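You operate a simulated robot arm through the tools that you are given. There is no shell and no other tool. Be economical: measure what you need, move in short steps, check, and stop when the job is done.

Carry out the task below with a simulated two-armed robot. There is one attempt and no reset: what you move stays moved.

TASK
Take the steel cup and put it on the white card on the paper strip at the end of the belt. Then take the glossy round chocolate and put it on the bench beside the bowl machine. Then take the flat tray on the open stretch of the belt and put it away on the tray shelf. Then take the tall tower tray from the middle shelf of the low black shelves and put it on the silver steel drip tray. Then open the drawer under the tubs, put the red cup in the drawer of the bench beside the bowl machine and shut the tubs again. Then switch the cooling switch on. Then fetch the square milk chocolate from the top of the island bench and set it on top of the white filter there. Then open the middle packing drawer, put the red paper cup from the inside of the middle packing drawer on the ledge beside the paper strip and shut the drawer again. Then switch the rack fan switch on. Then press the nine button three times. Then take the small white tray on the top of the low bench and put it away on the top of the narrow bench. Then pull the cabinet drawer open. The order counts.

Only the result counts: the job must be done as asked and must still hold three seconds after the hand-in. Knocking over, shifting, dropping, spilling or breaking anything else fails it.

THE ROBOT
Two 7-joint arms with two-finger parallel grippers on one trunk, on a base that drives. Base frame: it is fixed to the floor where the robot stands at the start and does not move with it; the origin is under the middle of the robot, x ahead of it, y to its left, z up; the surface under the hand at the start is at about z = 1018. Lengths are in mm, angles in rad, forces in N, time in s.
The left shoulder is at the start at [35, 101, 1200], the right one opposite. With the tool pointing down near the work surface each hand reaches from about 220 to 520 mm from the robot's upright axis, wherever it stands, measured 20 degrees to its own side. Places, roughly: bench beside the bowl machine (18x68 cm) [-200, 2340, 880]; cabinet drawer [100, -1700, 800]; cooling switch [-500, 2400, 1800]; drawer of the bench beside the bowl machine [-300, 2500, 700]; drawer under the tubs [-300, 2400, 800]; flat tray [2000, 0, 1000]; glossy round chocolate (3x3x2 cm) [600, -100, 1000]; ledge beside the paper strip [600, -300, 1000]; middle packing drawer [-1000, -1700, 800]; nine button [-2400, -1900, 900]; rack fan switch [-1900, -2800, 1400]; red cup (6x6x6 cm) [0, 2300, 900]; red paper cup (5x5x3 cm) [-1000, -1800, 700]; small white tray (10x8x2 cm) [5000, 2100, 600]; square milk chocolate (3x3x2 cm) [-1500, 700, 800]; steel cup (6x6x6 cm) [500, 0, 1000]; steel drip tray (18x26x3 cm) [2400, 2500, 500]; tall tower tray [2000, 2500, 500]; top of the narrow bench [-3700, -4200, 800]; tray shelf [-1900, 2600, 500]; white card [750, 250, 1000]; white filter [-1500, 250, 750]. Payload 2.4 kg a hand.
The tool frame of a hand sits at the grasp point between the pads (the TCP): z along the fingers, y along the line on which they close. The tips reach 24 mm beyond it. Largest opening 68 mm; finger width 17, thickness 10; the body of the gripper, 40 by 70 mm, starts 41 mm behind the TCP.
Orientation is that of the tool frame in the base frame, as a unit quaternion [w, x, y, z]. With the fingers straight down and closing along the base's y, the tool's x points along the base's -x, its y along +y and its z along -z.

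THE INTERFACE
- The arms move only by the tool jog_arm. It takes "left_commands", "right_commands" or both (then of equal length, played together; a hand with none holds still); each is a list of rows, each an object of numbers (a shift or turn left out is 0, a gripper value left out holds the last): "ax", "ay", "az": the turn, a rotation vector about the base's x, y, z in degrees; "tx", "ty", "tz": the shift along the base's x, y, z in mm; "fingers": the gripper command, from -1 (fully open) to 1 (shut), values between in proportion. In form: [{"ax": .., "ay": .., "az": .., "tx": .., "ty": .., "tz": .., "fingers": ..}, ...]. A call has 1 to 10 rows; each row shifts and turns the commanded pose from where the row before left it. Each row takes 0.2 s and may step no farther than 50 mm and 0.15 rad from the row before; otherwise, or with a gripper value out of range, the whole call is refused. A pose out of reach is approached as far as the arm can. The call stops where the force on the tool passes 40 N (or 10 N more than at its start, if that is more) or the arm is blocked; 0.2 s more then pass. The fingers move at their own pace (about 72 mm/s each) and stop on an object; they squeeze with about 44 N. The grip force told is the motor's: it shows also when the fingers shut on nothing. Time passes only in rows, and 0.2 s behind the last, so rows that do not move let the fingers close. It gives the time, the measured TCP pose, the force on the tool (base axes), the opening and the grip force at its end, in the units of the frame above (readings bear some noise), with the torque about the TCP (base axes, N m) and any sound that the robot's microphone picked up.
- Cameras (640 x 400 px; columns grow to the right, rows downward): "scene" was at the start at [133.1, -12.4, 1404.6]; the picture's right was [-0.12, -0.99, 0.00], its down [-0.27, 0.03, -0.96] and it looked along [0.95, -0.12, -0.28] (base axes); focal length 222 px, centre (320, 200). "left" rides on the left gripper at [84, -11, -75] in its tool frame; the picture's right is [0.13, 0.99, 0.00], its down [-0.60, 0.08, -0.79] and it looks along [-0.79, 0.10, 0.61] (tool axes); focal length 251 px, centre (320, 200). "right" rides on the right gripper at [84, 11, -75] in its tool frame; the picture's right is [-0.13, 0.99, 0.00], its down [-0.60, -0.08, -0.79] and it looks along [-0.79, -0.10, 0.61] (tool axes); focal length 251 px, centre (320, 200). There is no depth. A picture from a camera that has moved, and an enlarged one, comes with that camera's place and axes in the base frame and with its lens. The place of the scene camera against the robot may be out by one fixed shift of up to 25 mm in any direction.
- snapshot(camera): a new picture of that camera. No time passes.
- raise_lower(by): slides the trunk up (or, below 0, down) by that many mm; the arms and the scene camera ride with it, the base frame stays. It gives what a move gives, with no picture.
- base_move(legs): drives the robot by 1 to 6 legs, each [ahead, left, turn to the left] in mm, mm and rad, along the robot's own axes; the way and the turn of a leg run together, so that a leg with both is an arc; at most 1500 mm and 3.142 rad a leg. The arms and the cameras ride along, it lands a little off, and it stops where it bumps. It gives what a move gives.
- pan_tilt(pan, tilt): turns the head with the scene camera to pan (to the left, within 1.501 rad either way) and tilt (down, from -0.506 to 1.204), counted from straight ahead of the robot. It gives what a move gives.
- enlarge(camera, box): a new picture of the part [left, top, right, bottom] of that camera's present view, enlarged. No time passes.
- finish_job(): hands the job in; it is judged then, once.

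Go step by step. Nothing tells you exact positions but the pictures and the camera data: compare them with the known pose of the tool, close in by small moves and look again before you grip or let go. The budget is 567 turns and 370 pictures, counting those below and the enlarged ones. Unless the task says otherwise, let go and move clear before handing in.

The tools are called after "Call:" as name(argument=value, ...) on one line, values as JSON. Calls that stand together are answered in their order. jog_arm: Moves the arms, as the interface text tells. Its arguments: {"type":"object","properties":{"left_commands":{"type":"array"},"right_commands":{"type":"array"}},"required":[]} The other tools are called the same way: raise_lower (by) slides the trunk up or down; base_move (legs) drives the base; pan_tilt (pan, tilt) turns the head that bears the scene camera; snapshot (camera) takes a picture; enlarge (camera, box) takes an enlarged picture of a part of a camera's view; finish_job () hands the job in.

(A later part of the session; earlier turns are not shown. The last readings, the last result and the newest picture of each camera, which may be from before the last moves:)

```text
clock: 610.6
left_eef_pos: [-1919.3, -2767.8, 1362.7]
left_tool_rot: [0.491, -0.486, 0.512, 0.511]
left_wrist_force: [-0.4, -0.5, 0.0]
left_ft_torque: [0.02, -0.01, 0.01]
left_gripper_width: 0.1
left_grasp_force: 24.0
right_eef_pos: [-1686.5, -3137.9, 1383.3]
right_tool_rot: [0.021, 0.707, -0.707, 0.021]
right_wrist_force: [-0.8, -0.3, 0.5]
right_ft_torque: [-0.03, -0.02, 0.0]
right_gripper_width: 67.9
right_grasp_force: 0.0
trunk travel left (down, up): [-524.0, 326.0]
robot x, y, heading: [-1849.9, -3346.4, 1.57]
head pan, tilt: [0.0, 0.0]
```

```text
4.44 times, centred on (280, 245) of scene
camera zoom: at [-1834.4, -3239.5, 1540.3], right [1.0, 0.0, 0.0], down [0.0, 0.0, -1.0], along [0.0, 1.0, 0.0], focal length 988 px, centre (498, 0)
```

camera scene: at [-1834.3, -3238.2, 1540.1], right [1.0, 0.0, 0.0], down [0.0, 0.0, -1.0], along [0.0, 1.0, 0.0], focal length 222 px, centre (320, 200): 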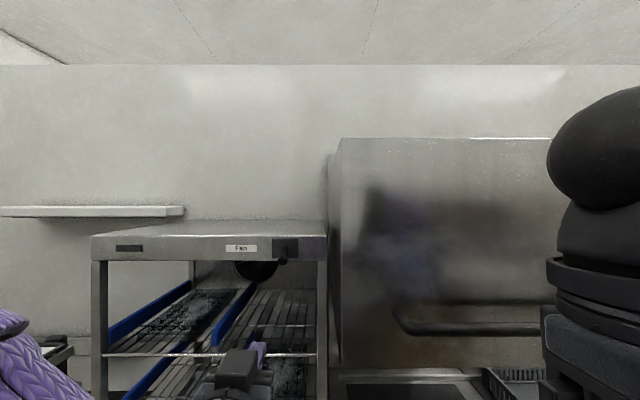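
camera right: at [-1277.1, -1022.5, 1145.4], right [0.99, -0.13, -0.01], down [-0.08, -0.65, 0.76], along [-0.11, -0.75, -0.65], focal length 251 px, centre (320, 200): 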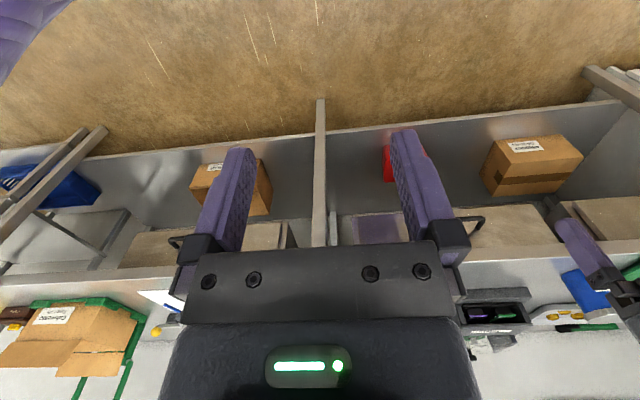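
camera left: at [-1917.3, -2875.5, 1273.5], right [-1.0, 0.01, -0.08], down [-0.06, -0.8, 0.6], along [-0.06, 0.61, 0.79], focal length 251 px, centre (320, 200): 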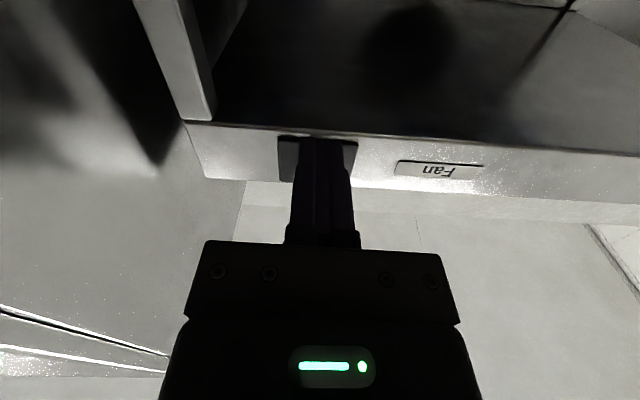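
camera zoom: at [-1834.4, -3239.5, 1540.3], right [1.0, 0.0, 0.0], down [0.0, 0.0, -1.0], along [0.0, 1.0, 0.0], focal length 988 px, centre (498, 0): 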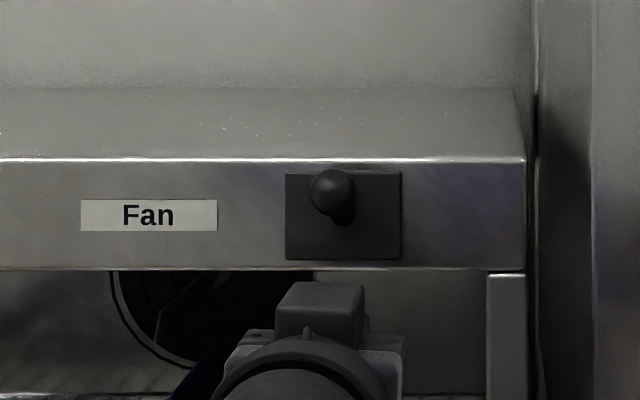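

The lever now points up: switched on. I withdraw straight back.

Call:
jog_arm(left_commands=[{"ty": -30}, {"ty": -40}, {"ty": -40}, {"ty": -30}, {}])

Call:
base_move(legs=[[-150, 0, 0]])

Call:
enlarge(camera="scene", box=[120, 200, 360, 360])

```text
clock: 611.8
left_eef_pos: [-1917.1, -2908.1, 1363.4]
left_tool_rot: [0.492, -0.485, 0.512, 0.511]
left_wrist_force: [1.2, -0.1, 0.0]
left_ft_torque: [0.02, -0.02, 0.01]
left_gripper_width: 0.0
left_grasp_force: 23.7
right_eef_pos: [-1687.4, -3139.5, 1382.9]
right_tool_rot: [0.021, 0.707, -0.706, 0.021]
right_wrist_force: [0.5, 0.3, 0.8]
right_ft_torque: [-0.03, 0.02, -0.02]
right_gripper_width: 68.1
right_grasp_force: 0.0
trunk travel left (down, up): [-524.0, 326.0]
robot x, y, heading: [-1843.3, -3342.0, 1.568]
head pan, tilt: [0.0, 0.0]
```

```text
clock: 613.2
left_eef_pos: [-1915.7, -3057.0, 1364.1]
left_tool_rot: [0.492, -0.486, 0.511, 0.51]
left_wrist_force: [0.5, -0.6, -0.2]
left_ft_torque: [-0.02, -0.01, 0.01]
left_gripper_width: 0.1
left_grasp_force: 23.1
right_eef_pos: [-1685.9, -3287.2, 1384.1]
right_tool_rot: [0.02, 0.707, -0.706, 0.021]
right_wrist_force: [0.0, -1.0, 0.5]
right_ft_torque: [-0.02, 0.0, 0.01]
right_gripper_width: 67.9
right_grasp_force: 0.1
trunk travel left (down, up): [-524.0, 326.0]
robot x, y, heading: [-1845.8, -3496.9, 1.569]
head pan, tilt: [0.0, 0.0]
```

```text
2.50 times, centred on (240, 280) of scene
camera zoom: at [-1834.5, -3389.1, 1540.4], right [1.0, 0.0, 0.0], down [0.0, 0.0, -1.0], along [0.0, 1.0, 0.0], focal length 556 px, centre (520, 0)
```

zoom: 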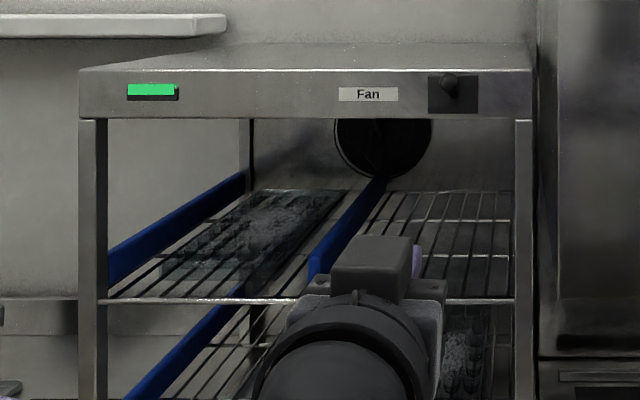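

The green lamp is lit. I fold the hand down, lower the trunk and drive back to the main room, to the number keypad on the packing bench.

Call:
jog_arm(left_commands=[{"ax": -8.5, "tz": -15}, {"ax": -8.5, "tz": -15}, {"ax": -8.5, "tz": -15}, {"ax": -8.5, "tz": -15}, {"ax": -8.5, "tz": -15}, {"ax": -8.5, "tz": -15}, {"ax": -8.5, "tz": -15}, {"ax": -8.5, "tz": -15}, {"ax": -8.5, "tz": -15}, {"ax": -8.5, "tz": -15}])

Call:
jog_arm(left_commands=[{"ax": -5, "fingers": 1}, {}])

Call:
base_move(legs=[[0, 0, -1.571], [1480, 0, 0], [1480, 0, 0], [490, 0, 0], [0, 0, 1.571], [1250, 0, 0]])

Call:
raise_lower(by=-250)

```text
clock: 615.4
left_eef_pos: [-1917.0, -3055.0, 1213.0]
left_tool_rot: [0.034, -0.69, 0.723, 0.03]
left_wrist_force: [0.7, 0.7, -0.2]
left_ft_torque: [0.03, -0.03, 0.0]
left_gripper_width: 0.1
left_grasp_force: 23.6
right_eef_pos: [-1685.6, -3286.1, 1383.0]
right_tool_rot: [0.022, 0.708, -0.706, 0.021]
right_wrist_force: [0.0, -0.1, -0.2]
right_ft_torque: [0.0, -0.02, 0.01]
right_gripper_width: 68.1
right_grasp_force: 0.1
trunk travel left (down, up): [-524.0, 326.0]
robot x, y, heading: [-1842.5, -3493.2, 1.566]
head pan, tilt: [0.0, 0.0]
```

```text
clock: 616.0
left_eef_pos: [-1916.6, -3056.3, 1213.9]
left_tool_rot: [0.004, -0.691, 0.723, -0.001]
left_wrist_force: [-0.5, -0.7, -0.7]
left_ft_torque: [-0.01, -0.05, -0.01]
left_gripper_width: 0.2
left_grasp_force: 23.5
right_eef_pos: [-1686.5, -3286.4, 1383.7]
right_tool_rot: [0.021, 0.708, -0.706, 0.021]
right_wrist_force: [0.4, 0.4, -0.9]
right_ft_torque: [-0.01, -0.01, 0.03]
right_gripper_width: 68.0
right_grasp_force: 0.0
trunk travel left (down, up): [-524.0, 326.0]
robot x, y, heading: [-1847.6, -3498.4, 1.57]
head pan, tilt: [0.0, 0.0]
```

```text
clock: 646.5
left_eef_pos: [1586.3, -1842.1, 1214.3]
left_tool_rot: [0.003, -0.68, 0.733, -0.001]
left_wrist_force: [-0.5, 0.2, -0.7]
left_ft_torque: [-0.01, -0.02, -0.02]
left_gripper_width: 0.0
left_grasp_force: 23.0
right_eef_pos: [1810.2, -2078.2, 1383.8]
right_tool_rot: [-0.021, -0.696, 0.717, -0.021]
right_wrist_force: [0.1, -0.3, -0.3]
right_ft_torque: [0.02, 0.0, 0.03]
right_gripper_width: 67.9
right_grasp_force: 0.0
trunk travel left (down, up): [-524.0, 326.0]
robot x, y, heading: [1645.0, -2286.4, 1.537]
head pan, tilt: [0.0, 0.0]
```

```text
clock: 649.0
left_eef_pos: [1588.8, -1841.5, 964.0]
left_tool_rot: [0.004, -0.68, 0.733, -0.001]
left_wrist_force: [0.1, 0.3, 0.1]
left_ft_torque: [-0.01, 0.0, -0.01]
left_gripper_width: 0.0
left_grasp_force: 23.5
right_eef_pos: [1811.1, -2079.5, 1133.1]
right_tool_rot: [-0.022, -0.697, 0.717, -0.021]
right_wrist_force: [0.8, -0.5, 0.5]
right_ft_torque: [0.02, -0.04, 0.02]
right_gripper_width: 68.2
right_grasp_force: 0.1
trunk travel left (down, up): [-274.0, 576.0]
robot x, y, heading: [1643.6, -2282.7, 1.539]
head pan, tilt: [0.0, 0.0]
```

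Call:
base_move(legs=[[1340, 0, 0.03], [0, 0, 1.571], [1480, 0, 0], [1480, 0, 0], [1000, 0, 0], [0, 0, 1.571]])

Call:
pan_tilt(pan=0, tilt=0.5)

Call:
snapshot(camera="scene")

```text
clock: 654.9
left_eef_pos: [1596.0, -593.0, 964.2]
left_tool_rot: [-0.004, -0.689, 0.724, -0.007]
left_wrist_force: [-1.8, -14.5, 4.9]
left_ft_torque: [0.91, -0.01, 0.29]
left_gripper_width: 0.1
left_grasp_force: 23.7
right_eef_pos: [1826.3, -819.2, 1133.5]
right_tool_rot: [0.02, 0.708, -0.706, 0.021]
right_wrist_force: [-0.5, -0.7, -0.2]
right_ft_torque: [-0.02, -0.02, 0.01]
right_gripper_width: 67.8
right_grasp_force: 0.0
trunk travel left (down, up): [-274.0, 576.0]
robot x, y, heading: [1664.6, -1028.1, 1.57]
head pan, tilt: [0.0, 0.0]
stopped in leg 1: the force on the tool passed its limit at 125 N (the readings are from after the stop); the commanded pose is now the measured one
```

```text
clock: 655.8
left_eef_pos: [1595.6, -594.2, 964.7]
left_tool_rot: [-0.003, -0.689, 0.725, -0.006]
left_wrist_force: [-1.8, -15.8, 5.2]
left_ft_torque: [1.12, -0.01, 0.31]
left_gripper_width: 0.0
left_grasp_force: 23.4
right_eef_pos: [1826.1, -820.3, 1133.6]
right_tool_rot: [0.021, 0.708, -0.706, 0.021]
right_wrist_force: [-0.5, -1.5, 0.8]
right_ft_torque: [0.02, -0.02, -0.01]
right_gripper_width: 67.8
right_grasp_force: 0.0
trunk travel left (down, up): [-274.0, 576.0]
robot x, y, heading: [1668.1, -1026.3, 1.573]
head pan, tilt: [0.0, 0.499]
```

```text
126 pictures are left
camera scene: at [1677.6, -884.5, 1242.7], right [1.0, 0.0, 0.0], down [0.0, -0.48, -0.88], along [0.0, 0.88, -0.48], focal length 222 px, centre (320, 200)
```

scene: 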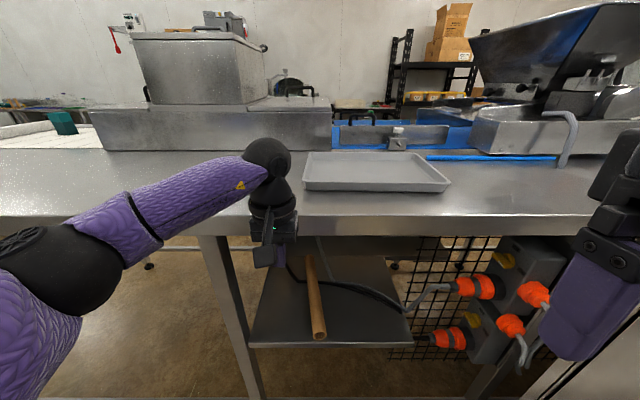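

I touched the belt bench's edge; nothing moved. I back off and continue west.

Call:
base_move(legs=[[-60, 0, 0], [0, 0, 1.571], [1480, 0, 0], [1480, 0, 0], [1060, 0, 0], [0, 0, 1.571]])

Call:
snapshot(camera="scene")

```text
clock: 683.4
left_eef_pos: [-2275.1, -1530.3, 962.3]
left_tool_rot: [-0.007, 0.717, 0.698, 0.005]
left_wrist_force: [0.4, 0.7, 0.1]
left_ft_torque: [-0.02, -0.01, 0.01]
left_gripper_width: 0.0
left_grasp_force: 23.7
right_eef_pos: [-2509.4, -1310.3, 1133.1]
right_tool_rot: [-0.022, 0.699, 0.714, 0.021]
right_wrist_force: [0.5, 0.7, 0.6]
right_ft_torque: [-0.01, 0.02, -0.02]
right_gripper_width: 68.0
right_grasp_force: 0.1
trunk travel left (down, up): [-274.0, 576.0]
robot x, y, heading: [-2352.6, -1097.1, -1.551]
head pan, tilt: [0.0, 0.499]
```

```text
125 pictures are left
camera scene: at [-2341.1, -1244.1, 1242.2], right [-1.0, -0.02, 0.0], down [-0.01, 0.48, -0.88], along [0.02, -0.88, -0.48], focal length 222 px, centre (320, 200)
```

scene: 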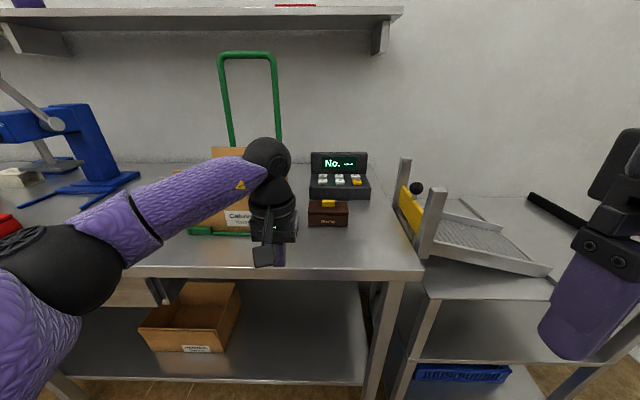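

Call:
enlarge(camera="scene", box=[290, 140, 390, 210])

Call:
snapshot(camera="left")

```text
5.71 times, centred on (340, 175) of scene
camera zoom: at [-2341.1, -1244.1, 1242.2], right [-1.0, -0.02, 0.0], down [-0.01, 0.48, -0.88], along [0.02, -0.88, -0.48], focal length 1270 px, centre (206, 343)
```

zoom: 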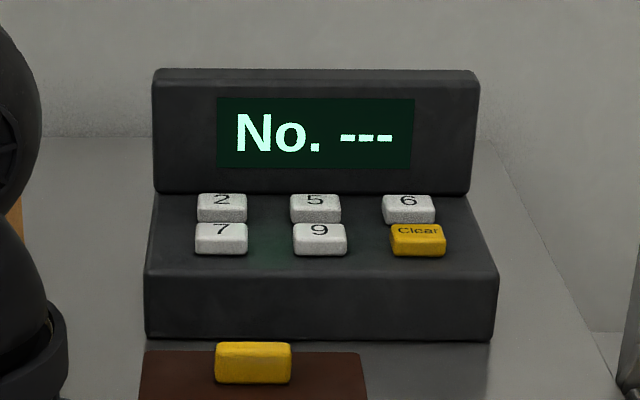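

```text
123 pictures are left
camera left: at [-2284.5, -1447.6, 1038.7], right [0.99, 0.1, 0.0], down [0.06, -0.62, 0.78], along [0.08, -0.78, -0.62], focal length 251 px, centre (320, 200)
```

left: 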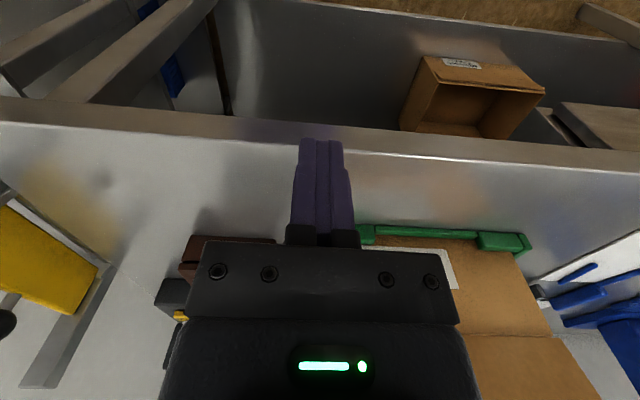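

The "9" is the bottom-middle key near (-2386,-1896). I raise and slightly pitch the hand, and bring the base nearer.

Call:
jog_arm(left_commands=[{"tz": 30}, {"tz": 30, "ax": -8}, {"tz": 20, "ax": -8}, {"ax": -8}, {}])

Call:
base_move(legs=[[0, -105, -0.02], [215, 0, 0]])

Call:
snapshot(camera="left")

Call:
snapshot(camera="scene")

```text
clock: 684.6
left_eef_pos: [-2275.0, -1531.1, 1040.7]
left_tool_rot: [0.143, 0.703, 0.682, -0.142]
left_wrist_force: [0.2, 0.2, -0.2]
left_ft_torque: [-0.01, 0.01, -0.01]
left_gripper_width: 0.0
left_grasp_force: 23.9
right_eef_pos: [-2509.5, -1310.4, 1133.8]
right_tool_rot: [-0.023, 0.698, 0.715, 0.022]
right_wrist_force: [0.1, -0.2, -0.3]
right_ft_torque: [0.0, 0.0, 0.02]
right_gripper_width: 67.9
right_grasp_force: 0.0
trunk travel left (down, up): [-274.0, 576.0]
robot x, y, heading: [-2355.3, -1099.6, -1.548]
head pan, tilt: [0.0, 0.499]
```

```text
clock: 687.0
left_eef_pos: [-2386.5, -1747.6, 1042.3]
left_tool_rot: [0.141, 0.71, 0.675, -0.142]
left_wrist_force: [0.4, 0.3, -0.5]
left_ft_torque: [-0.04, 0.02, -0.04]
left_gripper_width: 0.0
left_grasp_force: 24.0
right_eef_pos: [-2616.5, -1521.6, 1133.0]
right_tool_rot: [-0.021, 0.705, 0.709, 0.022]
right_wrist_force: [-0.7, -0.4, -0.3]
right_ft_torque: [0.04, -0.02, -0.03]
right_gripper_width: 68.0
right_grasp_force: 0.0
trunk travel left (down, up): [-274.0, 576.0]
robot x, y, heading: [-2455.1, -1310.2, -1.575]
head pan, tilt: [0.0, 0.499]
```

```text
122 pictures are left
camera left: at [-2394.4, -1640.0, 1077.2], right [1.0, 0.07, -0.04], down [0.06, -0.25, 0.97], along [0.06, -0.97, -0.25], focal length 251 px, centre (320, 200)
```

left: 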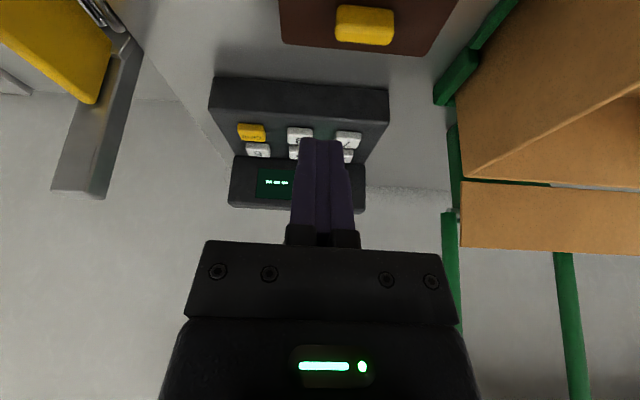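

```text
121 pictures are left
camera scene: at [-2447.2, -1458.9, 1242.2], right [-1.0, 0.0, 0.0], down [0.0, 0.48, -0.88], along [0.0, -0.88, -0.48], focal length 222 px, centre (320, 200)
```

scene: 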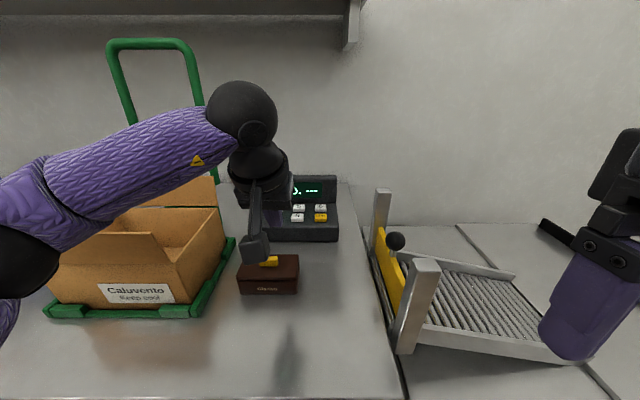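

Call:
base_move(legs=[[18, 0, 0.004]])

Call:
jog_arm(left_commands=[{"tx": -9, "ty": -30}, {"tx": -8, "ty": -40, "tz": -5}, {"ty": -35, "tz": -10}, {"ty": -10, "tz": -20}, {}])

Call:
snapshot(camera="left")

Call:
enlarge(camera="scene", box=[220, 150, 380, 260])

```text
clock: 687.8
left_eef_pos: [-2384.9, -1766.5, 1041.6]
left_tool_rot: [0.142, 0.708, 0.677, -0.142]
left_wrist_force: [1.1, -0.4, -0.1]
left_ft_torque: [-0.03, 0.01, 0.03]
left_gripper_width: 0.1
left_grasp_force: 24.3
right_eef_pos: [-2614.3, -1540.7, 1132.7]
right_tool_rot: [-0.022, 0.705, 0.709, 0.021]
right_wrist_force: [-1.0, -0.4, -0.1]
right_ft_torque: [0.04, 0.02, 0.01]
right_gripper_width: 68.3
right_grasp_force: 0.1
trunk travel left (down, up): [-274.0, 576.0]
robot x, y, heading: [-2458.8, -1332.3, -1.565]
head pan, tilt: [0.0, 0.499]
```

```text
clock: 689.0
left_eef_pos: [-2400.9, -1880.1, 1007.8]
left_tool_rot: [0.141, 0.708, 0.677, -0.142]
left_wrist_force: [0.2, -0.1, 0.5]
left_ft_torque: [0.01, 0.0, -0.01]
left_gripper_width: 0.0
left_grasp_force: 23.0
right_eef_pos: [-2615.6, -1540.2, 1133.1]
right_tool_rot: [-0.022, 0.704, 0.709, 0.021]
right_wrist_force: [-0.4, -0.2, -0.2]
right_ft_torque: [-0.01, -0.01, 0.03]
right_gripper_width: 67.9
right_grasp_force: 0.0
trunk travel left (down, up): [-274.0, 576.0]
robot x, y, heading: [-2457.3, -1331.8, -1.568]
head pan, tilt: [0.0, 0.499]
```

```text
120 pictures are left
camera left: at [-2408.9, -1773.5, 1043.3], right [1.0, 0.07, -0.04], down [0.06, -0.25, 0.97], along [0.06, -0.97, -0.25], focal length 251 px, centre (320, 200)
```

left: 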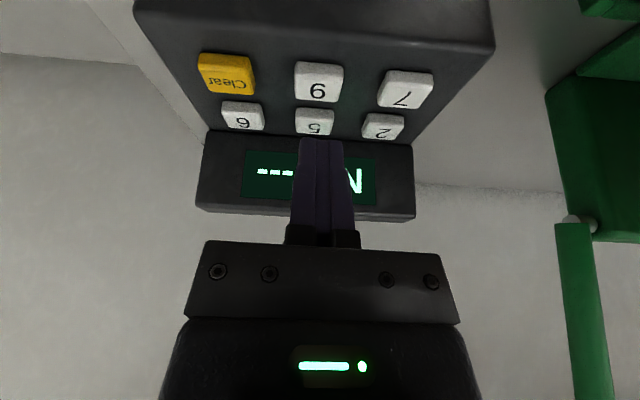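

```text
3.64 times, centred on (300, 205) of scene
camera zoom: at [-2446.5, -1476.8, 1242.2], right [-1.0, 0.0, 0.0], down [0.0, 0.48, -0.88], along [0.0, -0.88, -0.48], focal length 808 px, centre (393, 182)
```

zoom: 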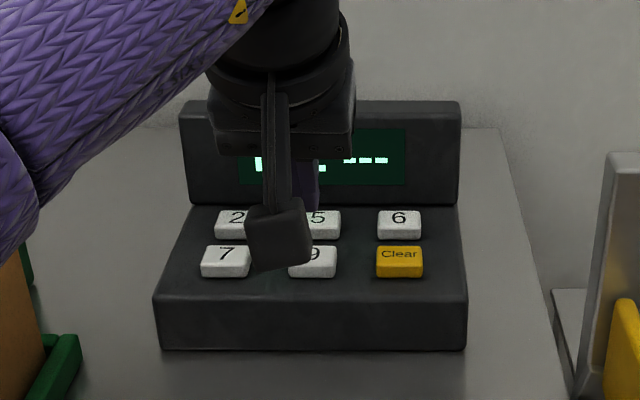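

The 9 key is at about (-2404,-1911,928). I move the tip above it.

Call:
jog_arm(left_commands=[{"tx": -3, "ty": -8, "tz": -20}, {"ty": -7, "tz": -20}, {}])

Call:
snapshot(camera="left")

```text
clock: 689.8
left_eef_pos: [-2403.5, -1894.7, 966.1]
left_tool_rot: [0.141, 0.708, 0.677, -0.141]
left_wrist_force: [-0.6, 0.0, 0.5]
left_ft_torque: [0.02, -0.02, 0.0]
left_gripper_width: 0.1
left_grasp_force: 23.3
left hand out of reach, approached as far as the arm can: row 2
right_eef_pos: [-2615.5, -1540.0, 1134.4]
right_tool_rot: [-0.021, 0.704, 0.71, 0.021]
right_wrist_force: [0.0, -0.6, -0.2]
right_ft_torque: [-0.03, -0.02, 0.0]
right_gripper_width: 68.1
right_grasp_force: 0.1
trunk travel left (down, up): [-274.0, 576.0]
robot x, y, heading: [-2455.2, -1330.0, -1.566]
head pan, tilt: [0.0, 0.499]
```

```text
118 pictures are left
camera left: at [-2411.1, -1786.1, 1001.6], right [1.0, 0.08, -0.04], down [0.06, -0.25, 0.97], along [0.06, -0.97, -0.25], focal length 251 px, centre (320, 200)
```

left: 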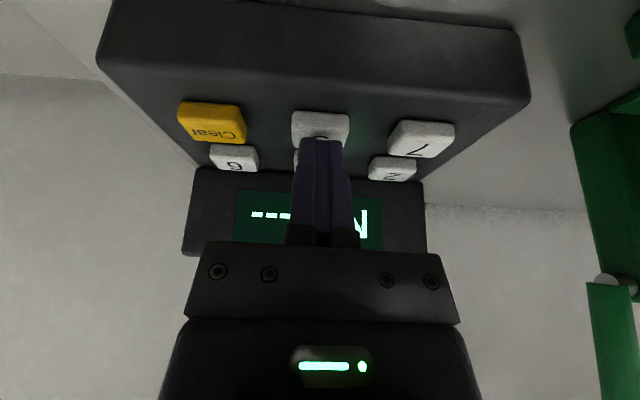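

Call:
base_move(legs=[[22, 0, 0]])

Call:
jog_arm(left_commands=[{"ty": 15, "tx": -1}, {}])

Call:
snapshot(camera="left")

```text
clock: 690.6
left_eef_pos: [-2401.4, -1915.8, 966.0]
left_tool_rot: [0.141, 0.708, 0.678, -0.142]
left_wrist_force: [-0.2, 0.8, 0.0]
left_ft_torque: [-0.01, 0.02, -0.02]
left_gripper_width: 0.3
left_grasp_force: 23.5
right_eef_pos: [-2613.8, -1562.7, 1133.0]
right_tool_rot: [-0.022, 0.703, 0.711, 0.022]
right_wrist_force: [0.0, -0.3, 0.8]
right_ft_torque: [-0.04, 0.01, 0.01]
right_gripper_width: 67.9
right_grasp_force: 0.0
trunk travel left (down, up): [-274.0, 576.0]
robot x, y, heading: [-2454.0, -1352.6, -1.562]
head pan, tilt: [0.0, 0.499]
```

```text
clock: 691.2
left_eef_pos: [-2403.6, -1899.7, 966.0]
left_tool_rot: [0.141, 0.708, 0.678, -0.142]
left_wrist_force: [0.0, 0.2, -1.3]
left_ft_torque: [0.01, -0.01, 0.0]
left_gripper_width: 0.1
left_grasp_force: 23.8
right_eef_pos: [-2613.7, -1562.6, 1132.5]
right_tool_rot: [-0.022, 0.703, 0.71, 0.021]
right_wrist_force: [0.6, 0.4, 0.2]
right_ft_torque: [0.0, -0.01, -0.06]
right_gripper_width: 68.2
right_grasp_force: 0.0
trunk travel left (down, up): [-274.0, 576.0]
robot x, y, heading: [-2458.3, -1349.4, -1.561]
head pan, tilt: [0.0, 0.499]
```

```text
117 pictures are left
camera left: at [-2411.8, -1792.3, 1002.1], right [1.0, 0.08, -0.04], down [0.06, -0.25, 0.97], along [0.06, -0.97, -0.25], focal length 251 px, centre (320, 200)
```

left: 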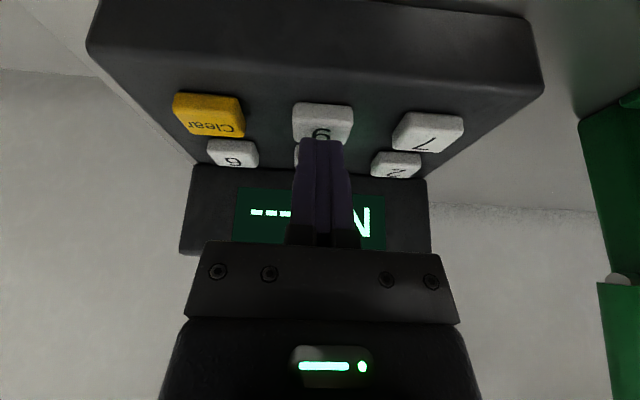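

I press down gently until the display reacts.

Call:
jog_arm(left_commands=[{"tz": -7}, {"tz": -4}, {"tz": -2}, {}])

Call:
enlarge(camera="left", box=[160, 90, 480, 270])

```text
clock: 692.2
left_eef_pos: [-2403.9, -1899.2, 953.8]
left_tool_rot: [0.142, 0.708, 0.677, -0.143]
left_wrist_force: [1.5, -0.2, 3.7]
left_ft_torque: [-0.02, -0.01, 0.01]
left_gripper_width: 0.1
left_grasp_force: 24.1
right_eef_pos: [-2615.6, -1562.2, 1133.5]
right_tool_rot: [-0.021, 0.703, 0.71, 0.021]
right_wrist_force: [-0.9, 0.1, -0.5]
right_ft_torque: [-0.04, 0.0, -0.01]
right_gripper_width: 68.0
right_grasp_force: 0.0
trunk travel left (down, up): [-274.0, 576.0]
robot x, y, heading: [-2458.7, -1352.8, -1.567]
head pan, tilt: [0.0, 0.499]
heard: click
```

```text
2.00 times, centred on (320, 180) of left
camera zoom: at [-2411.7, -1792.7, 989.8], right [1.0, 0.08, -0.04], down [0.06, -0.25, 0.97], along [0.06, -0.97, -0.25], focal length 503 px, centre (320, 240)
```

zoom: 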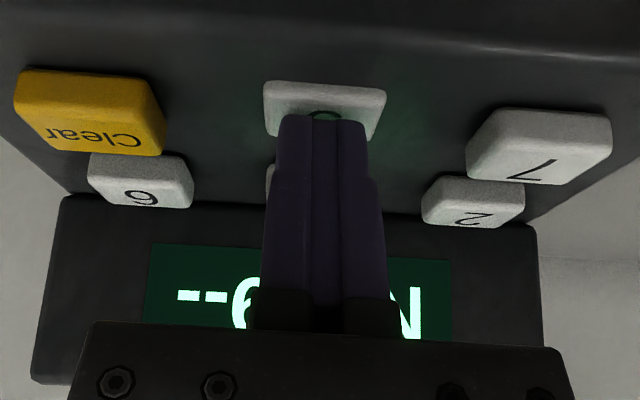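

A click, and the display shows "9--". I release and press twice more, listening for clicks.

Call:
jog_arm(left_commands=[{"tz": 6}, {"tz": 6}, {}])

Call:
jog_arm(left_commands=[{"tz": -6}, {"tz": -4}, {"tz": -2}, {}])

Call:
enlarge(camera="left", box=[160, 90, 480, 270])

```text
clock: 693.0
left_eef_pos: [-2403.3, -1901.2, 965.1]
left_tool_rot: [0.142, 0.708, 0.678, -0.141]
left_wrist_force: [0.0, -1.0, -2.0]
left_ft_torque: [0.0, -0.01, 0.0]
left_gripper_width: 0.2
left_grasp_force: 23.6
right_eef_pos: [-2615.2, -1562.3, 1133.4]
right_tool_rot: [-0.022, 0.703, 0.711, 0.022]
right_wrist_force: [0.1, 0.6, 0.4]
right_ft_torque: [0.01, 0.02, 0.01]
right_gripper_width: 68.1
right_grasp_force: 0.0
trunk travel left (down, up): [-274.0, 576.0]
robot x, y, heading: [-2460.2, -1350.6, -1.564]
head pan, tilt: [0.0, 0.499]
```

```text
clock: 694.0
left_eef_pos: [-2405.0, -1900.5, 954.3]
left_tool_rot: [0.141, 0.708, 0.677, -0.143]
left_wrist_force: [-1.5, -2.1, 4.5]
left_ft_torque: [-0.01, 0.03, 0.02]
left_gripper_width: 0.0
left_grasp_force: 23.5
right_eef_pos: [-2615.1, -1562.2, 1131.9]
right_tool_rot: [-0.022, 0.704, 0.71, 0.022]
right_wrist_force: [0.3, 0.6, -0.5]
right_ft_torque: [0.01, 0.02, -0.03]
right_gripper_width: 68.0
right_grasp_force: 0.0
trunk travel left (down, up): [-274.0, 576.0]
robot x, y, heading: [-2456.3, -1350.2, -1.565]
head pan, tilt: [0.0, 0.499]
heard: click
```

```text
2.00 times, centred on (320, 180) of left
camera zoom: at [-2411.7, -1792.4, 989.3], right [1.0, 0.08, -0.04], down [0.06, -0.25, 0.97], along [0.06, -0.97, -0.25], focal length 503 px, centre (320, 240)
```

zoom: 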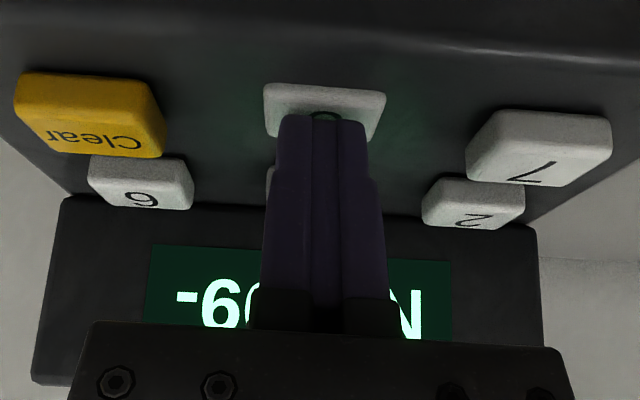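

Call:
jog_arm(left_commands=[{"tz": 6}, {"tz": 6}, {}])

Call:
jog_arm(left_commands=[{"tz": -6}, {"tz": -4}, {"tz": -2}, {}])

Call:
jog_arm(left_commands=[{"tz": 8}, {"tz": 20}, {"tz": 30}, {"tz": 30, "ty": 20}, {"ty": 40}, {"ty": 40}, {}])

Call:
enlarge(camera="scene", box=[220, 150, 380, 260])

```text
clock: 694.8
left_eef_pos: [-2402.4, -1899.4, 965.0]
left_tool_rot: [0.142, 0.708, 0.677, -0.142]
left_wrist_force: [0.3, -0.2, 0.7]
left_ft_torque: [0.02, -0.01, -0.05]
left_gripper_width: 0.0
left_grasp_force: 24.1
right_eef_pos: [-2613.9, -1561.8, 1132.7]
right_tool_rot: [-0.022, 0.704, 0.71, 0.021]
right_wrist_force: [-1.0, 0.2, -0.3]
right_ft_torque: [0.02, 0.03, -0.02]
right_gripper_width: 68.1
right_grasp_force: 0.1
trunk travel left (down, up): [-274.0, 576.0]
robot x, y, heading: [-2456.6, -1351.5, -1.568]
head pan, tilt: [0.0, 0.499]
```

```text
clock: 695.8
left_eef_pos: [-2403.3, -1900.5, 953.8]
left_tool_rot: [0.142, 0.708, 0.677, -0.142]
left_wrist_force: [-1.4, -2.5, 5.3]
left_ft_torque: [-0.09, 0.02, -0.01]
left_gripper_width: 0.0
left_grasp_force: 23.5
right_eef_pos: [-2614.6, -1561.4, 1133.4]
right_tool_rot: [-0.021, 0.704, 0.71, 0.021]
right_wrist_force: [-0.1, 0.5, -0.3]
right_ft_torque: [0.0, 0.01, -0.01]
right_gripper_width: 68.2
right_grasp_force: 0.0
trunk travel left (down, up): [-274.0, 576.0]
robot x, y, heading: [-2452.1, -1352.0, -1.564]
head pan, tilt: [0.0, 0.499]
heard: click
```

```text
clock: 697.4
left_eef_pos: [-2403.2, -1800.3, 1042.2]
left_tool_rot: [0.142, 0.707, 0.678, -0.142]
left_wrist_force: [-0.1, 0.6, 1.4]
left_ft_torque: [-0.04, -0.04, 0.01]
left_gripper_width: 0.0
left_grasp_force: 24.0
right_eef_pos: [-2615.0, -1561.9, 1134.0]
right_tool_rot: [-0.022, 0.703, 0.71, 0.021]
right_wrist_force: [0.0, -0.5, 0.3]
right_ft_torque: [0.01, 0.0, 0.02]
right_gripper_width: 67.9
right_grasp_force: 0.1
trunk travel left (down, up): [-274.0, 576.0]
robot x, y, heading: [-2456.9, -1350.3, -1.564]
head pan, tilt: [0.0, 0.499]
```

```text
3.64 times, centred on (300, 205) of scene
camera zoom: at [-2446.3, -1498.2, 1242.2], right [-1.0, -0.01, 0.0], down [0.0, 0.48, -0.88], along [0.0, -0.88, -0.48], focal length 808 px, centre (393, 182)
```

zoom: 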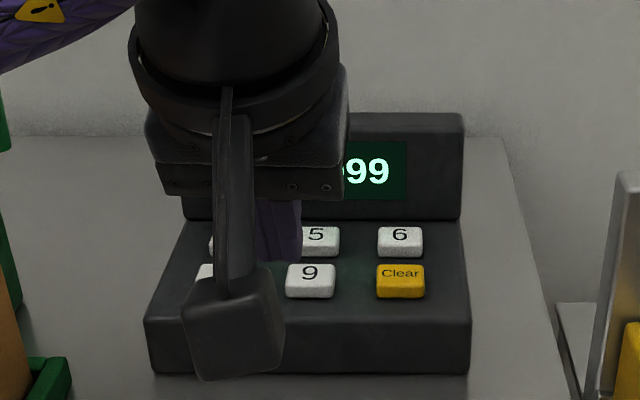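

The display reads 999. Next the small white tray at the low bench in the far east; I raise the hands and drive there by the north aisle.

Call:
raise_lower(by=150)

Call:
jog_arm(left_commands=[{"ax": 8, "ty": 20}, {"ax": 8, "ty": 20}, {"ax": 8, "ty": 20, "fingers": -1}, {}])

Call:
base_move(legs=[[-350, 0, 0], [0, 0, 1.571], [1450, 0, 0], [820, 0, 0], [0, 0, 1.571], [1480, 0, 0]])

Call:
base_move(legs=[[900, 0, 0], [0, 0, -1.571], [1480, 0, 0], [1400, 0, 0]])

Call:
pan_tilt(pan=0, tilt=0.3)

Call:
snapshot(camera="scene")

```text
clock: 699.1
left_eef_pos: [-2402.7, -1800.1, 1191.0]
left_tool_rot: [0.14, 0.708, 0.677, -0.142]
left_wrist_force: [-0.3, 0.3, 0.6]
left_ft_torque: [-0.02, -0.02, 0.0]
left_gripper_width: 0.1
left_grasp_force: 23.5
right_eef_pos: [-2615.6, -1562.0, 1283.3]
right_tool_rot: [-0.022, 0.703, 0.71, 0.022]
right_wrist_force: [0.0, -0.5, 0.0]
right_ft_torque: [0.02, -0.01, -0.02]
right_gripper_width: 67.9
right_grasp_force: 0.0
trunk travel left (down, up): [-424.0, 426.0]
robot x, y, heading: [-2457.4, -1349.9, -1.565]
head pan, tilt: [0.0, 0.499]
```

```text
clock: 700.1
left_eef_pos: [-2402.8, -1739.7, 1190.9]
left_tool_rot: [-0.01, 0.722, 0.692, 0.003]
left_wrist_force: [-0.4, -0.1, 0.4]
left_ft_torque: [-0.04, 0.02, 0.02]
left_gripper_width: 68.1
left_grasp_force: 0.0
right_eef_pos: [-2615.5, -1563.1, 1283.2]
right_tool_rot: [-0.022, 0.704, 0.71, 0.021]
right_wrist_force: [-0.1, 0.0, -1.3]
right_ft_torque: [0.02, 0.01, 0.01]
right_gripper_width: 67.9
right_grasp_force: 0.1
trunk travel left (down, up): [-424.0, 426.0]
robot x, y, heading: [-2458.1, -1352.0, -1.57]
head pan, tilt: [0.0, 0.499]
```

```text
clock: 728.0
left_eef_pos: [-244.0, 913.3, 1192.1]
left_tool_rot: [-0.001, -0.698, 0.716, -0.009]
left_wrist_force: [-0.1, 0.7, -0.3]
left_ft_torque: [0.02, 0.03, -0.02]
left_gripper_width: 67.9
left_grasp_force: 0.0
right_eef_pos: [-30.0, 739.7, 1283.1]
right_tool_rot: [0.021, 0.714, -0.699, 0.021]
right_wrist_force: [-0.8, -0.1, 0.0]
right_ft_torque: [0.0, 0.02, -0.02]
right_gripper_width: 67.9
right_grasp_force: 0.1
trunk travel left (down, up): [-424.0, 426.0]
robot x, y, heading: [-183.6, 527.4, 1.59]
head pan, tilt: [0.0, 0.499]
```

```text
clock: 750.1
left_eef_pos: [3084.0, 1556.9, 1190.8]
left_tool_rot: [-0.008, 0.008, 1.0, -0.005]
left_wrist_force: [-0.6, -0.3, -0.7]
left_ft_torque: [-0.04, 0.0, 0.02]
left_gripper_width: 67.9
left_grasp_force: 0.0
right_eef_pos: [2912.1, 1339.5, 1283.1]
right_tool_rot: [-0.03, -0.016, 0.999, 0.0]
right_wrist_force: [-0.1, 0.6, 0.9]
right_ft_torque: [-0.05, -0.01, 0.03]
right_gripper_width: 67.8
right_grasp_force: 0.1
trunk travel left (down, up): [-424.0, 426.0]
robot x, y, heading: [2695.9, 1492.8, 0.03]
head pan, tilt: [0.0, 0.499]
```

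```text
clock: 750.9
left_eef_pos: [3084.5, 1555.7, 1190.8]
left_tool_rot: [-0.007, 0.009, 1.0, -0.006]
left_wrist_force: [-0.4, 0.4, 0.0]
left_ft_torque: [-0.01, 0.0, 0.0]
left_gripper_width: 68.0
left_grasp_force: 0.1
right_eef_pos: [2912.1, 1340.4, 1282.8]
right_tool_rot: [-0.03, -0.016, 0.999, -0.001]
right_wrist_force: [0.5, -0.1, -0.4]
right_ft_torque: [0.03, 0.02, 0.0]
right_gripper_width: 68.1
right_grasp_force: 0.0
trunk travel left (down, up): [-424.0, 426.0]
robot x, y, heading: [2697.7, 1489.5, 0.038]
head pan, tilt: [0.0, 0.3]
```

```text
113 pictures are left
camera scene: at [2829.9, 1495.0, 1412.0], right [0.03, -1.0, 0.0], down [-0.3, -0.01, -0.95], along [0.95, 0.03, -0.3], focal length 222 px, centre (320, 200)
```

scene: 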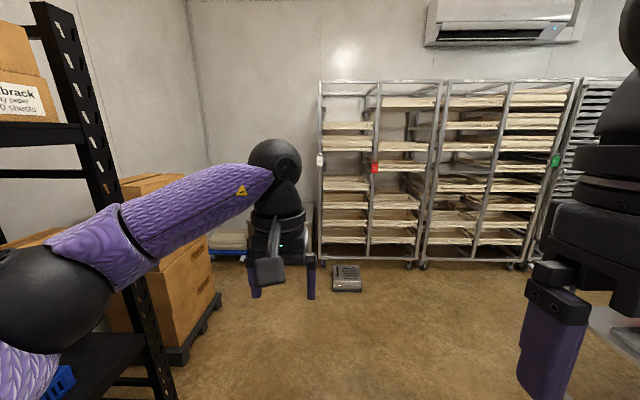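

Call:
base_move(legs=[[0, 0, -0.036], [900, 0, 0]])

Call:
pan_tilt(pan=0.35, tilt=0.4)

Call:
jog_arm(left_commands=[{"ty": -30, "tz": 40}, {"ty": -30, "tz": 40}, {"ty": -30, "tx": -30}, {"tx": -40}, {}])

Call:
snapshot(camera="scene")

```text
clock: 756.1
left_eef_pos: [4006.3, 1538.0, 1190.4]
left_tool_rot: [-0.008, 0.026, 1.0, -0.005]
left_wrist_force: [0.8, 0.2, -0.1]
left_ft_torque: [0.02, -0.01, 0.0]
left_gripper_width: 68.2
left_grasp_force: 0.1
right_eef_pos: [3827.5, 1326.9, 1283.3]
right_tool_rot: [-0.03, 0.001, 1.0, 0.0]
right_wrist_force: [-0.6, -0.3, -0.6]
right_ft_torque: [-0.02, -0.02, 0.01]
right_gripper_width: 67.9
right_grasp_force: 0.0
trunk travel left (down, up): [-424.0, 426.0]
robot x, y, heading: [3618.7, 1483.4, -0.001]
head pan, tilt: [0.0, 0.3]
```

```text
clock: 756.9
left_eef_pos: [4006.0, 1538.4, 1190.3]
left_tool_rot: [-0.008, 0.026, 1.0, -0.006]
left_wrist_force: [0.4, 0.0, 0.4]
left_ft_torque: [-0.01, 0.0, 0.02]
left_gripper_width: 68.1
left_grasp_force: 0.0
right_eef_pos: [3828.2, 1327.9, 1282.4]
right_tool_rot: [-0.031, 0.0, 1.0, 0.0]
right_wrist_force: [-0.3, -0.2, 0.1]
right_ft_torque: [0.02, -0.01, 0.02]
right_gripper_width: 68.0
right_grasp_force: 0.0
trunk travel left (down, up): [-424.0, 426.0]
robot x, y, heading: [3618.4, 1484.6, -0.006]
head pan, tilt: [0.351, 0.4]
```

```text
clock: 758.1
left_eef_pos: [3936.5, 1446.1, 1270.5]
left_tool_rot: [-0.008, 0.026, 1.0, -0.005]
left_wrist_force: [0.0, -0.6, 0.1]
left_ft_torque: [0.03, 0.02, -0.02]
left_gripper_width: 67.8
left_grasp_force: 0.1
right_eef_pos: [3826.4, 1327.8, 1283.8]
right_tool_rot: [-0.031, 0.001, 1.0, -0.001]
right_wrist_force: [0.1, 0.2, -0.3]
right_ft_torque: [0.01, -0.01, 0.0]
right_gripper_width: 68.2
right_grasp_force: 0.0
trunk travel left (down, up): [-424.0, 426.0]
robot x, y, heading: [3615.2, 1489.2, -0.002]
head pan, tilt: [0.351, 0.4]
```

```text
112 pictures are left
camera scene: at [3744.7, 1517.6, 1402.8], right [0.34, -0.94, 0.0], down [-0.37, -0.13, -0.92], along [0.87, 0.31, -0.39], focal length 222 px, centre (320, 200)
```

scene: 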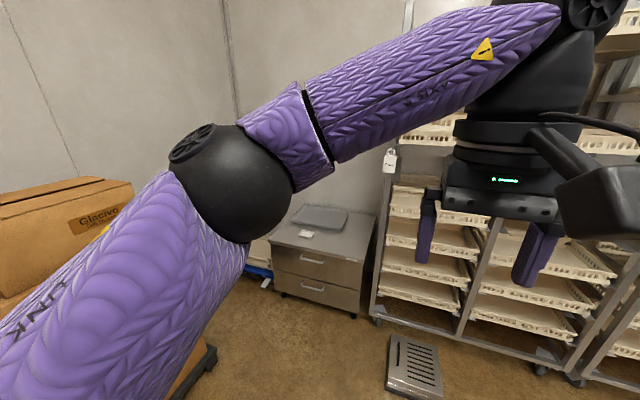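

The low bench's front is at x≈4890 and the small white tray near (4960,2060). I go there, keeping clear of the plate on the floor.

Call:
base_move(legs=[[500, 430, 0], [300, 0, 0]])

Call:
raise_lower(by=-380)

Call:
pan_tilt(pan=0, tilt=0.5)

Call:
snapshot(camera="scene")

Call:
snapshot(camera="left")

```text
clock: 763.4
left_eef_pos: [4732.2, 1870.3, 1269.8]
left_tool_rot: [-0.008, 0.027, 1.0, -0.004]
left_wrist_force: [0.5, 0.2, -0.1]
left_ft_torque: [0.0, 0.01, -0.01]
left_gripper_width: 68.2
left_grasp_force: 0.0
right_eef_pos: [4621.7, 1750.8, 1282.6]
right_tool_rot: [-0.031, 0.002, 1.0, 0.0]
right_wrist_force: [-0.6, 0.1, 0.3]
right_ft_torque: [0.01, 0.01, -0.01]
right_gripper_width: 68.0
right_grasp_force: 0.1
trunk travel left (down, up): [-424.0, 426.0]
robot x, y, heading: [4409.9, 1911.1, -0.01]
head pan, tilt: [0.351, 0.4]
```

```text
clock: 767.1
left_eef_pos: [4730.9, 1869.9, 889.4]
left_tool_rot: [-0.008, 0.027, 1.0, -0.005]
left_wrist_force: [0.3, 0.1, 0.1]
left_ft_torque: [0.0, -0.01, -0.01]
left_gripper_width: 67.9
left_grasp_force: 0.1
right_eef_pos: [4620.0, 1751.2, 903.3]
right_tool_rot: [-0.031, 0.002, 1.0, 0.0]
right_wrist_force: [-0.2, -0.5, 0.3]
right_ft_torque: [0.01, 0.03, 0.02]
right_gripper_width: 68.0
right_grasp_force: 0.1
trunk travel left (down, up): [-44.0, 806.0]
robot x, y, heading: [4413.9, 1916.7, -0.0]
head pan, tilt: [0.351, 0.4]
```

```text
clock: 767.9
left_eef_pos: [4731.3, 1870.6, 889.1]
left_tool_rot: [-0.008, 0.028, 1.0, -0.005]
left_wrist_force: [0.3, 0.7, 0.6]
left_ft_torque: [-0.01, -0.03, -0.02]
left_gripper_width: 68.2
left_grasp_force: 0.0
right_eef_pos: [4621.4, 1752.4, 903.7]
right_tool_rot: [-0.03, 0.002, 1.0, 0.0]
right_wrist_force: [-0.2, 0.3, 0.1]
right_ft_torque: [0.02, -0.01, 0.0]
right_gripper_width: 68.1
right_grasp_force: 0.0
trunk travel left (down, up): [-44.0, 806.0]
robot x, y, heading: [4417.7, 1912.6, -0.01]
head pan, tilt: [0.0, 0.499]
```

```text
111 pictures are left
camera scene: at [4637.3, 1909.5, 1005.8], right [-0.01, -1.0, 0.0], down [-0.48, 0.0, -0.88], along [0.88, -0.01, -0.48], focal length 222 px, centre (320, 200)
```

scene: 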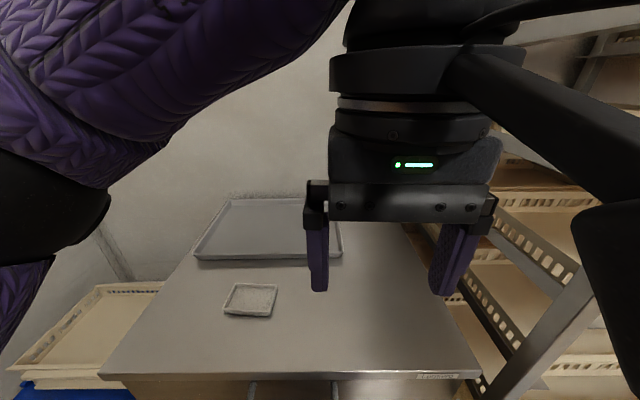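

```text
110 pictures are left
camera left: at [4646.7, 1865.1, 966.0], right [-0.07, 1.0, -0.01], down [0.62, 0.05, 0.78], along [0.78, 0.05, -0.62], focal length 251 px, centre (320, 200)
```

left: 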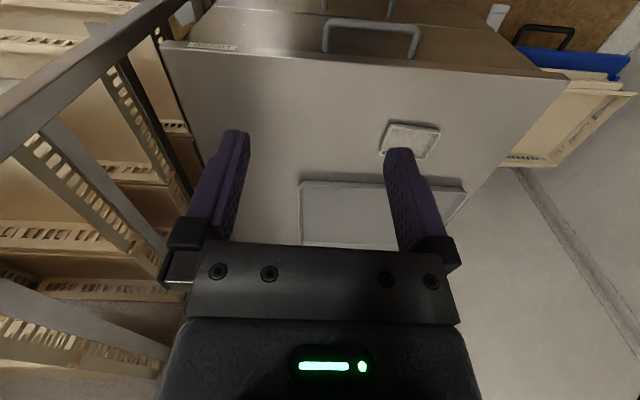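

Call:
enlarge(camera="scene", box=[200, 260, 300, 335])

Call:
base_move(legs=[[15, 100, 0.01]])

Call:
jog_arm(left_commands=[{"tx": 20, "ty": 20, "tz": -40}, {"tx": 20, "ty": 20, "tz": -40}, {"tx": 10, "tz": -20}, {}])

Call:
snapshot(camera="left")

```text
5.33 times, centred on (250, 298) of scene
camera zoom: at [4637.3, 1909.5, 1005.8], right [-0.01, -1.0, 0.0], down [-0.48, 0.0, -0.88], along [0.88, -0.01, -0.48], focal length 1185 px, centre (693, -320)
```

zoom: 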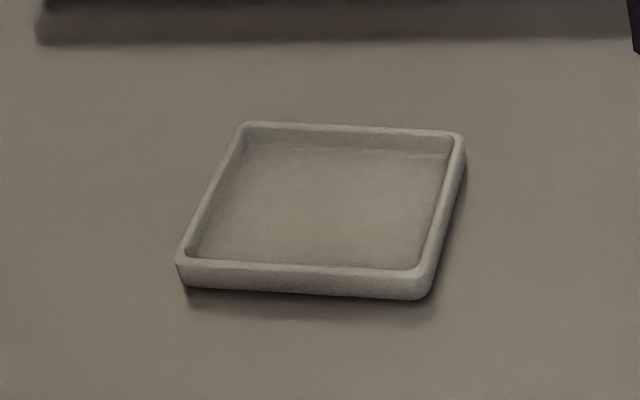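

```text
clock: 769.0
left_eef_pos: [4746.5, 1975.6, 889.8]
left_tool_rot: [-0.009, 0.022, 1.0, -0.005]
left_wrist_force: [-0.1, -0.3, -0.8]
left_ft_torque: [-0.02, 0.02, -0.03]
left_gripper_width: 68.1
left_grasp_force: 0.1
right_eef_pos: [4637.2, 1856.3, 903.1]
right_tool_rot: [-0.03, -0.003, 1.0, 0.0]
right_wrist_force: [-0.3, 0.7, 0.0]
right_ft_torque: [-0.02, 0.01, 0.0]
right_gripper_width: 68.0
right_grasp_force: 0.1
trunk travel left (down, up): [-44.0, 806.0]
robot x, y, heading: [4426.8, 2013.8, -0.001]
head pan, tilt: [0.0, 0.499]
```

```text
clock: 770.0
left_eef_pos: [4795.4, 2014.9, 789.7]
left_tool_rot: [-0.009, 0.022, 1.0, -0.005]
left_wrist_force: [0.2, -0.7, -0.3]
left_ft_torque: [0.0, -0.02, -0.01]
left_gripper_width: 68.0
left_grasp_force: 0.1
right_eef_pos: [4638.2, 1856.0, 902.6]
right_tool_rot: [-0.031, -0.003, 1.0, -0.001]
right_wrist_force: [-0.6, -0.2, 0.0]
right_ft_torque: [0.03, -0.03, 0.03]
right_gripper_width: 68.1
right_grasp_force: 0.0
trunk travel left (down, up): [-44.0, 806.0]
robot x, y, heading: [4426.8, 2011.5, 0.005]
head pan, tilt: [0.0, 0.499]
```

```text
108 pictures are left
camera left: at [4711.6, 2009.0, 865.2], right [-0.08, 1.0, -0.01], down [0.62, 0.06, 0.78], along [0.78, 0.06, -0.62], focal length 251 px, centre (320, 200)
```

left: 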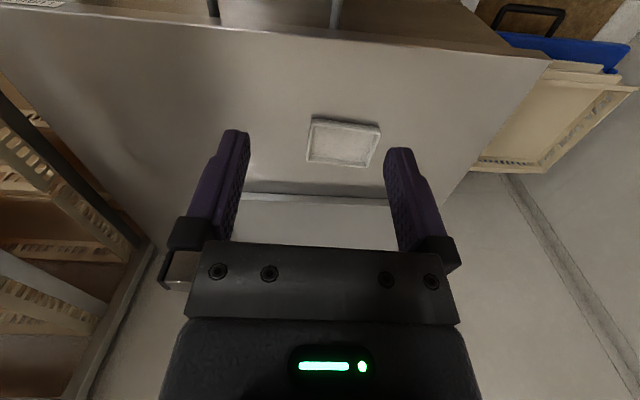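

The tray spans x 4903–4985, y 2011–2105, rim z≈575. I'll pinch its +y wall at the middle.

Call:
base_move(legs=[[50, 0, 0]])

Call:
jog_arm(left_commands=[{"tx": 25, "ty": 30, "tz": -35, "fingers": 0.1}, {"tx": 25, "ty": 30, "tz": -30}, {"tx": 30, "ty": 28, "tz": -25}, {"tx": 18, "tz": -30}, {}])

Call:
snapshot(camera="left")

```text
clock: 771.0
left_eef_pos: [4846.8, 2014.7, 789.4]
left_tool_rot: [-0.009, 0.023, 1.0, -0.005]
left_wrist_force: [0.3, 0.3, -0.3]
left_ft_torque: [0.0, 0.02, -0.01]
left_gripper_width: 67.9
left_grasp_force: 0.1
right_eef_pos: [4687.4, 1856.5, 903.1]
right_tool_rot: [-0.031, -0.003, 1.0, 0.0]
right_wrist_force: [-0.4, 0.5, -0.3]
right_ft_torque: [0.02, -0.01, 0.02]
right_gripper_width: 67.9
right_grasp_force: 0.0
trunk travel left (down, up): [-44.0, 806.0]
robot x, y, heading: [4477.8, 2015.4, 0.002]
head pan, tilt: [0.0, 0.499]
```

```text
refused: row 1 steps farther than a row can; nothing moved
```

```text
107 pictures are left
camera left: at [4762.3, 2008.9, 865.5], right [-0.08, 1.0, -0.01], down [0.62, 0.06, 0.78], along [0.78, 0.06, -0.62], focal length 251 px, centre (320, 200)
```

left: 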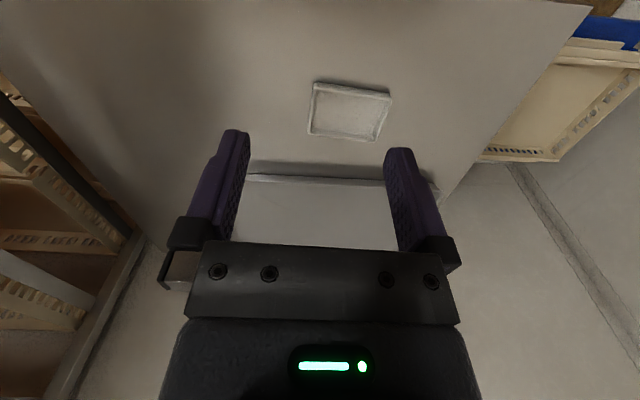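

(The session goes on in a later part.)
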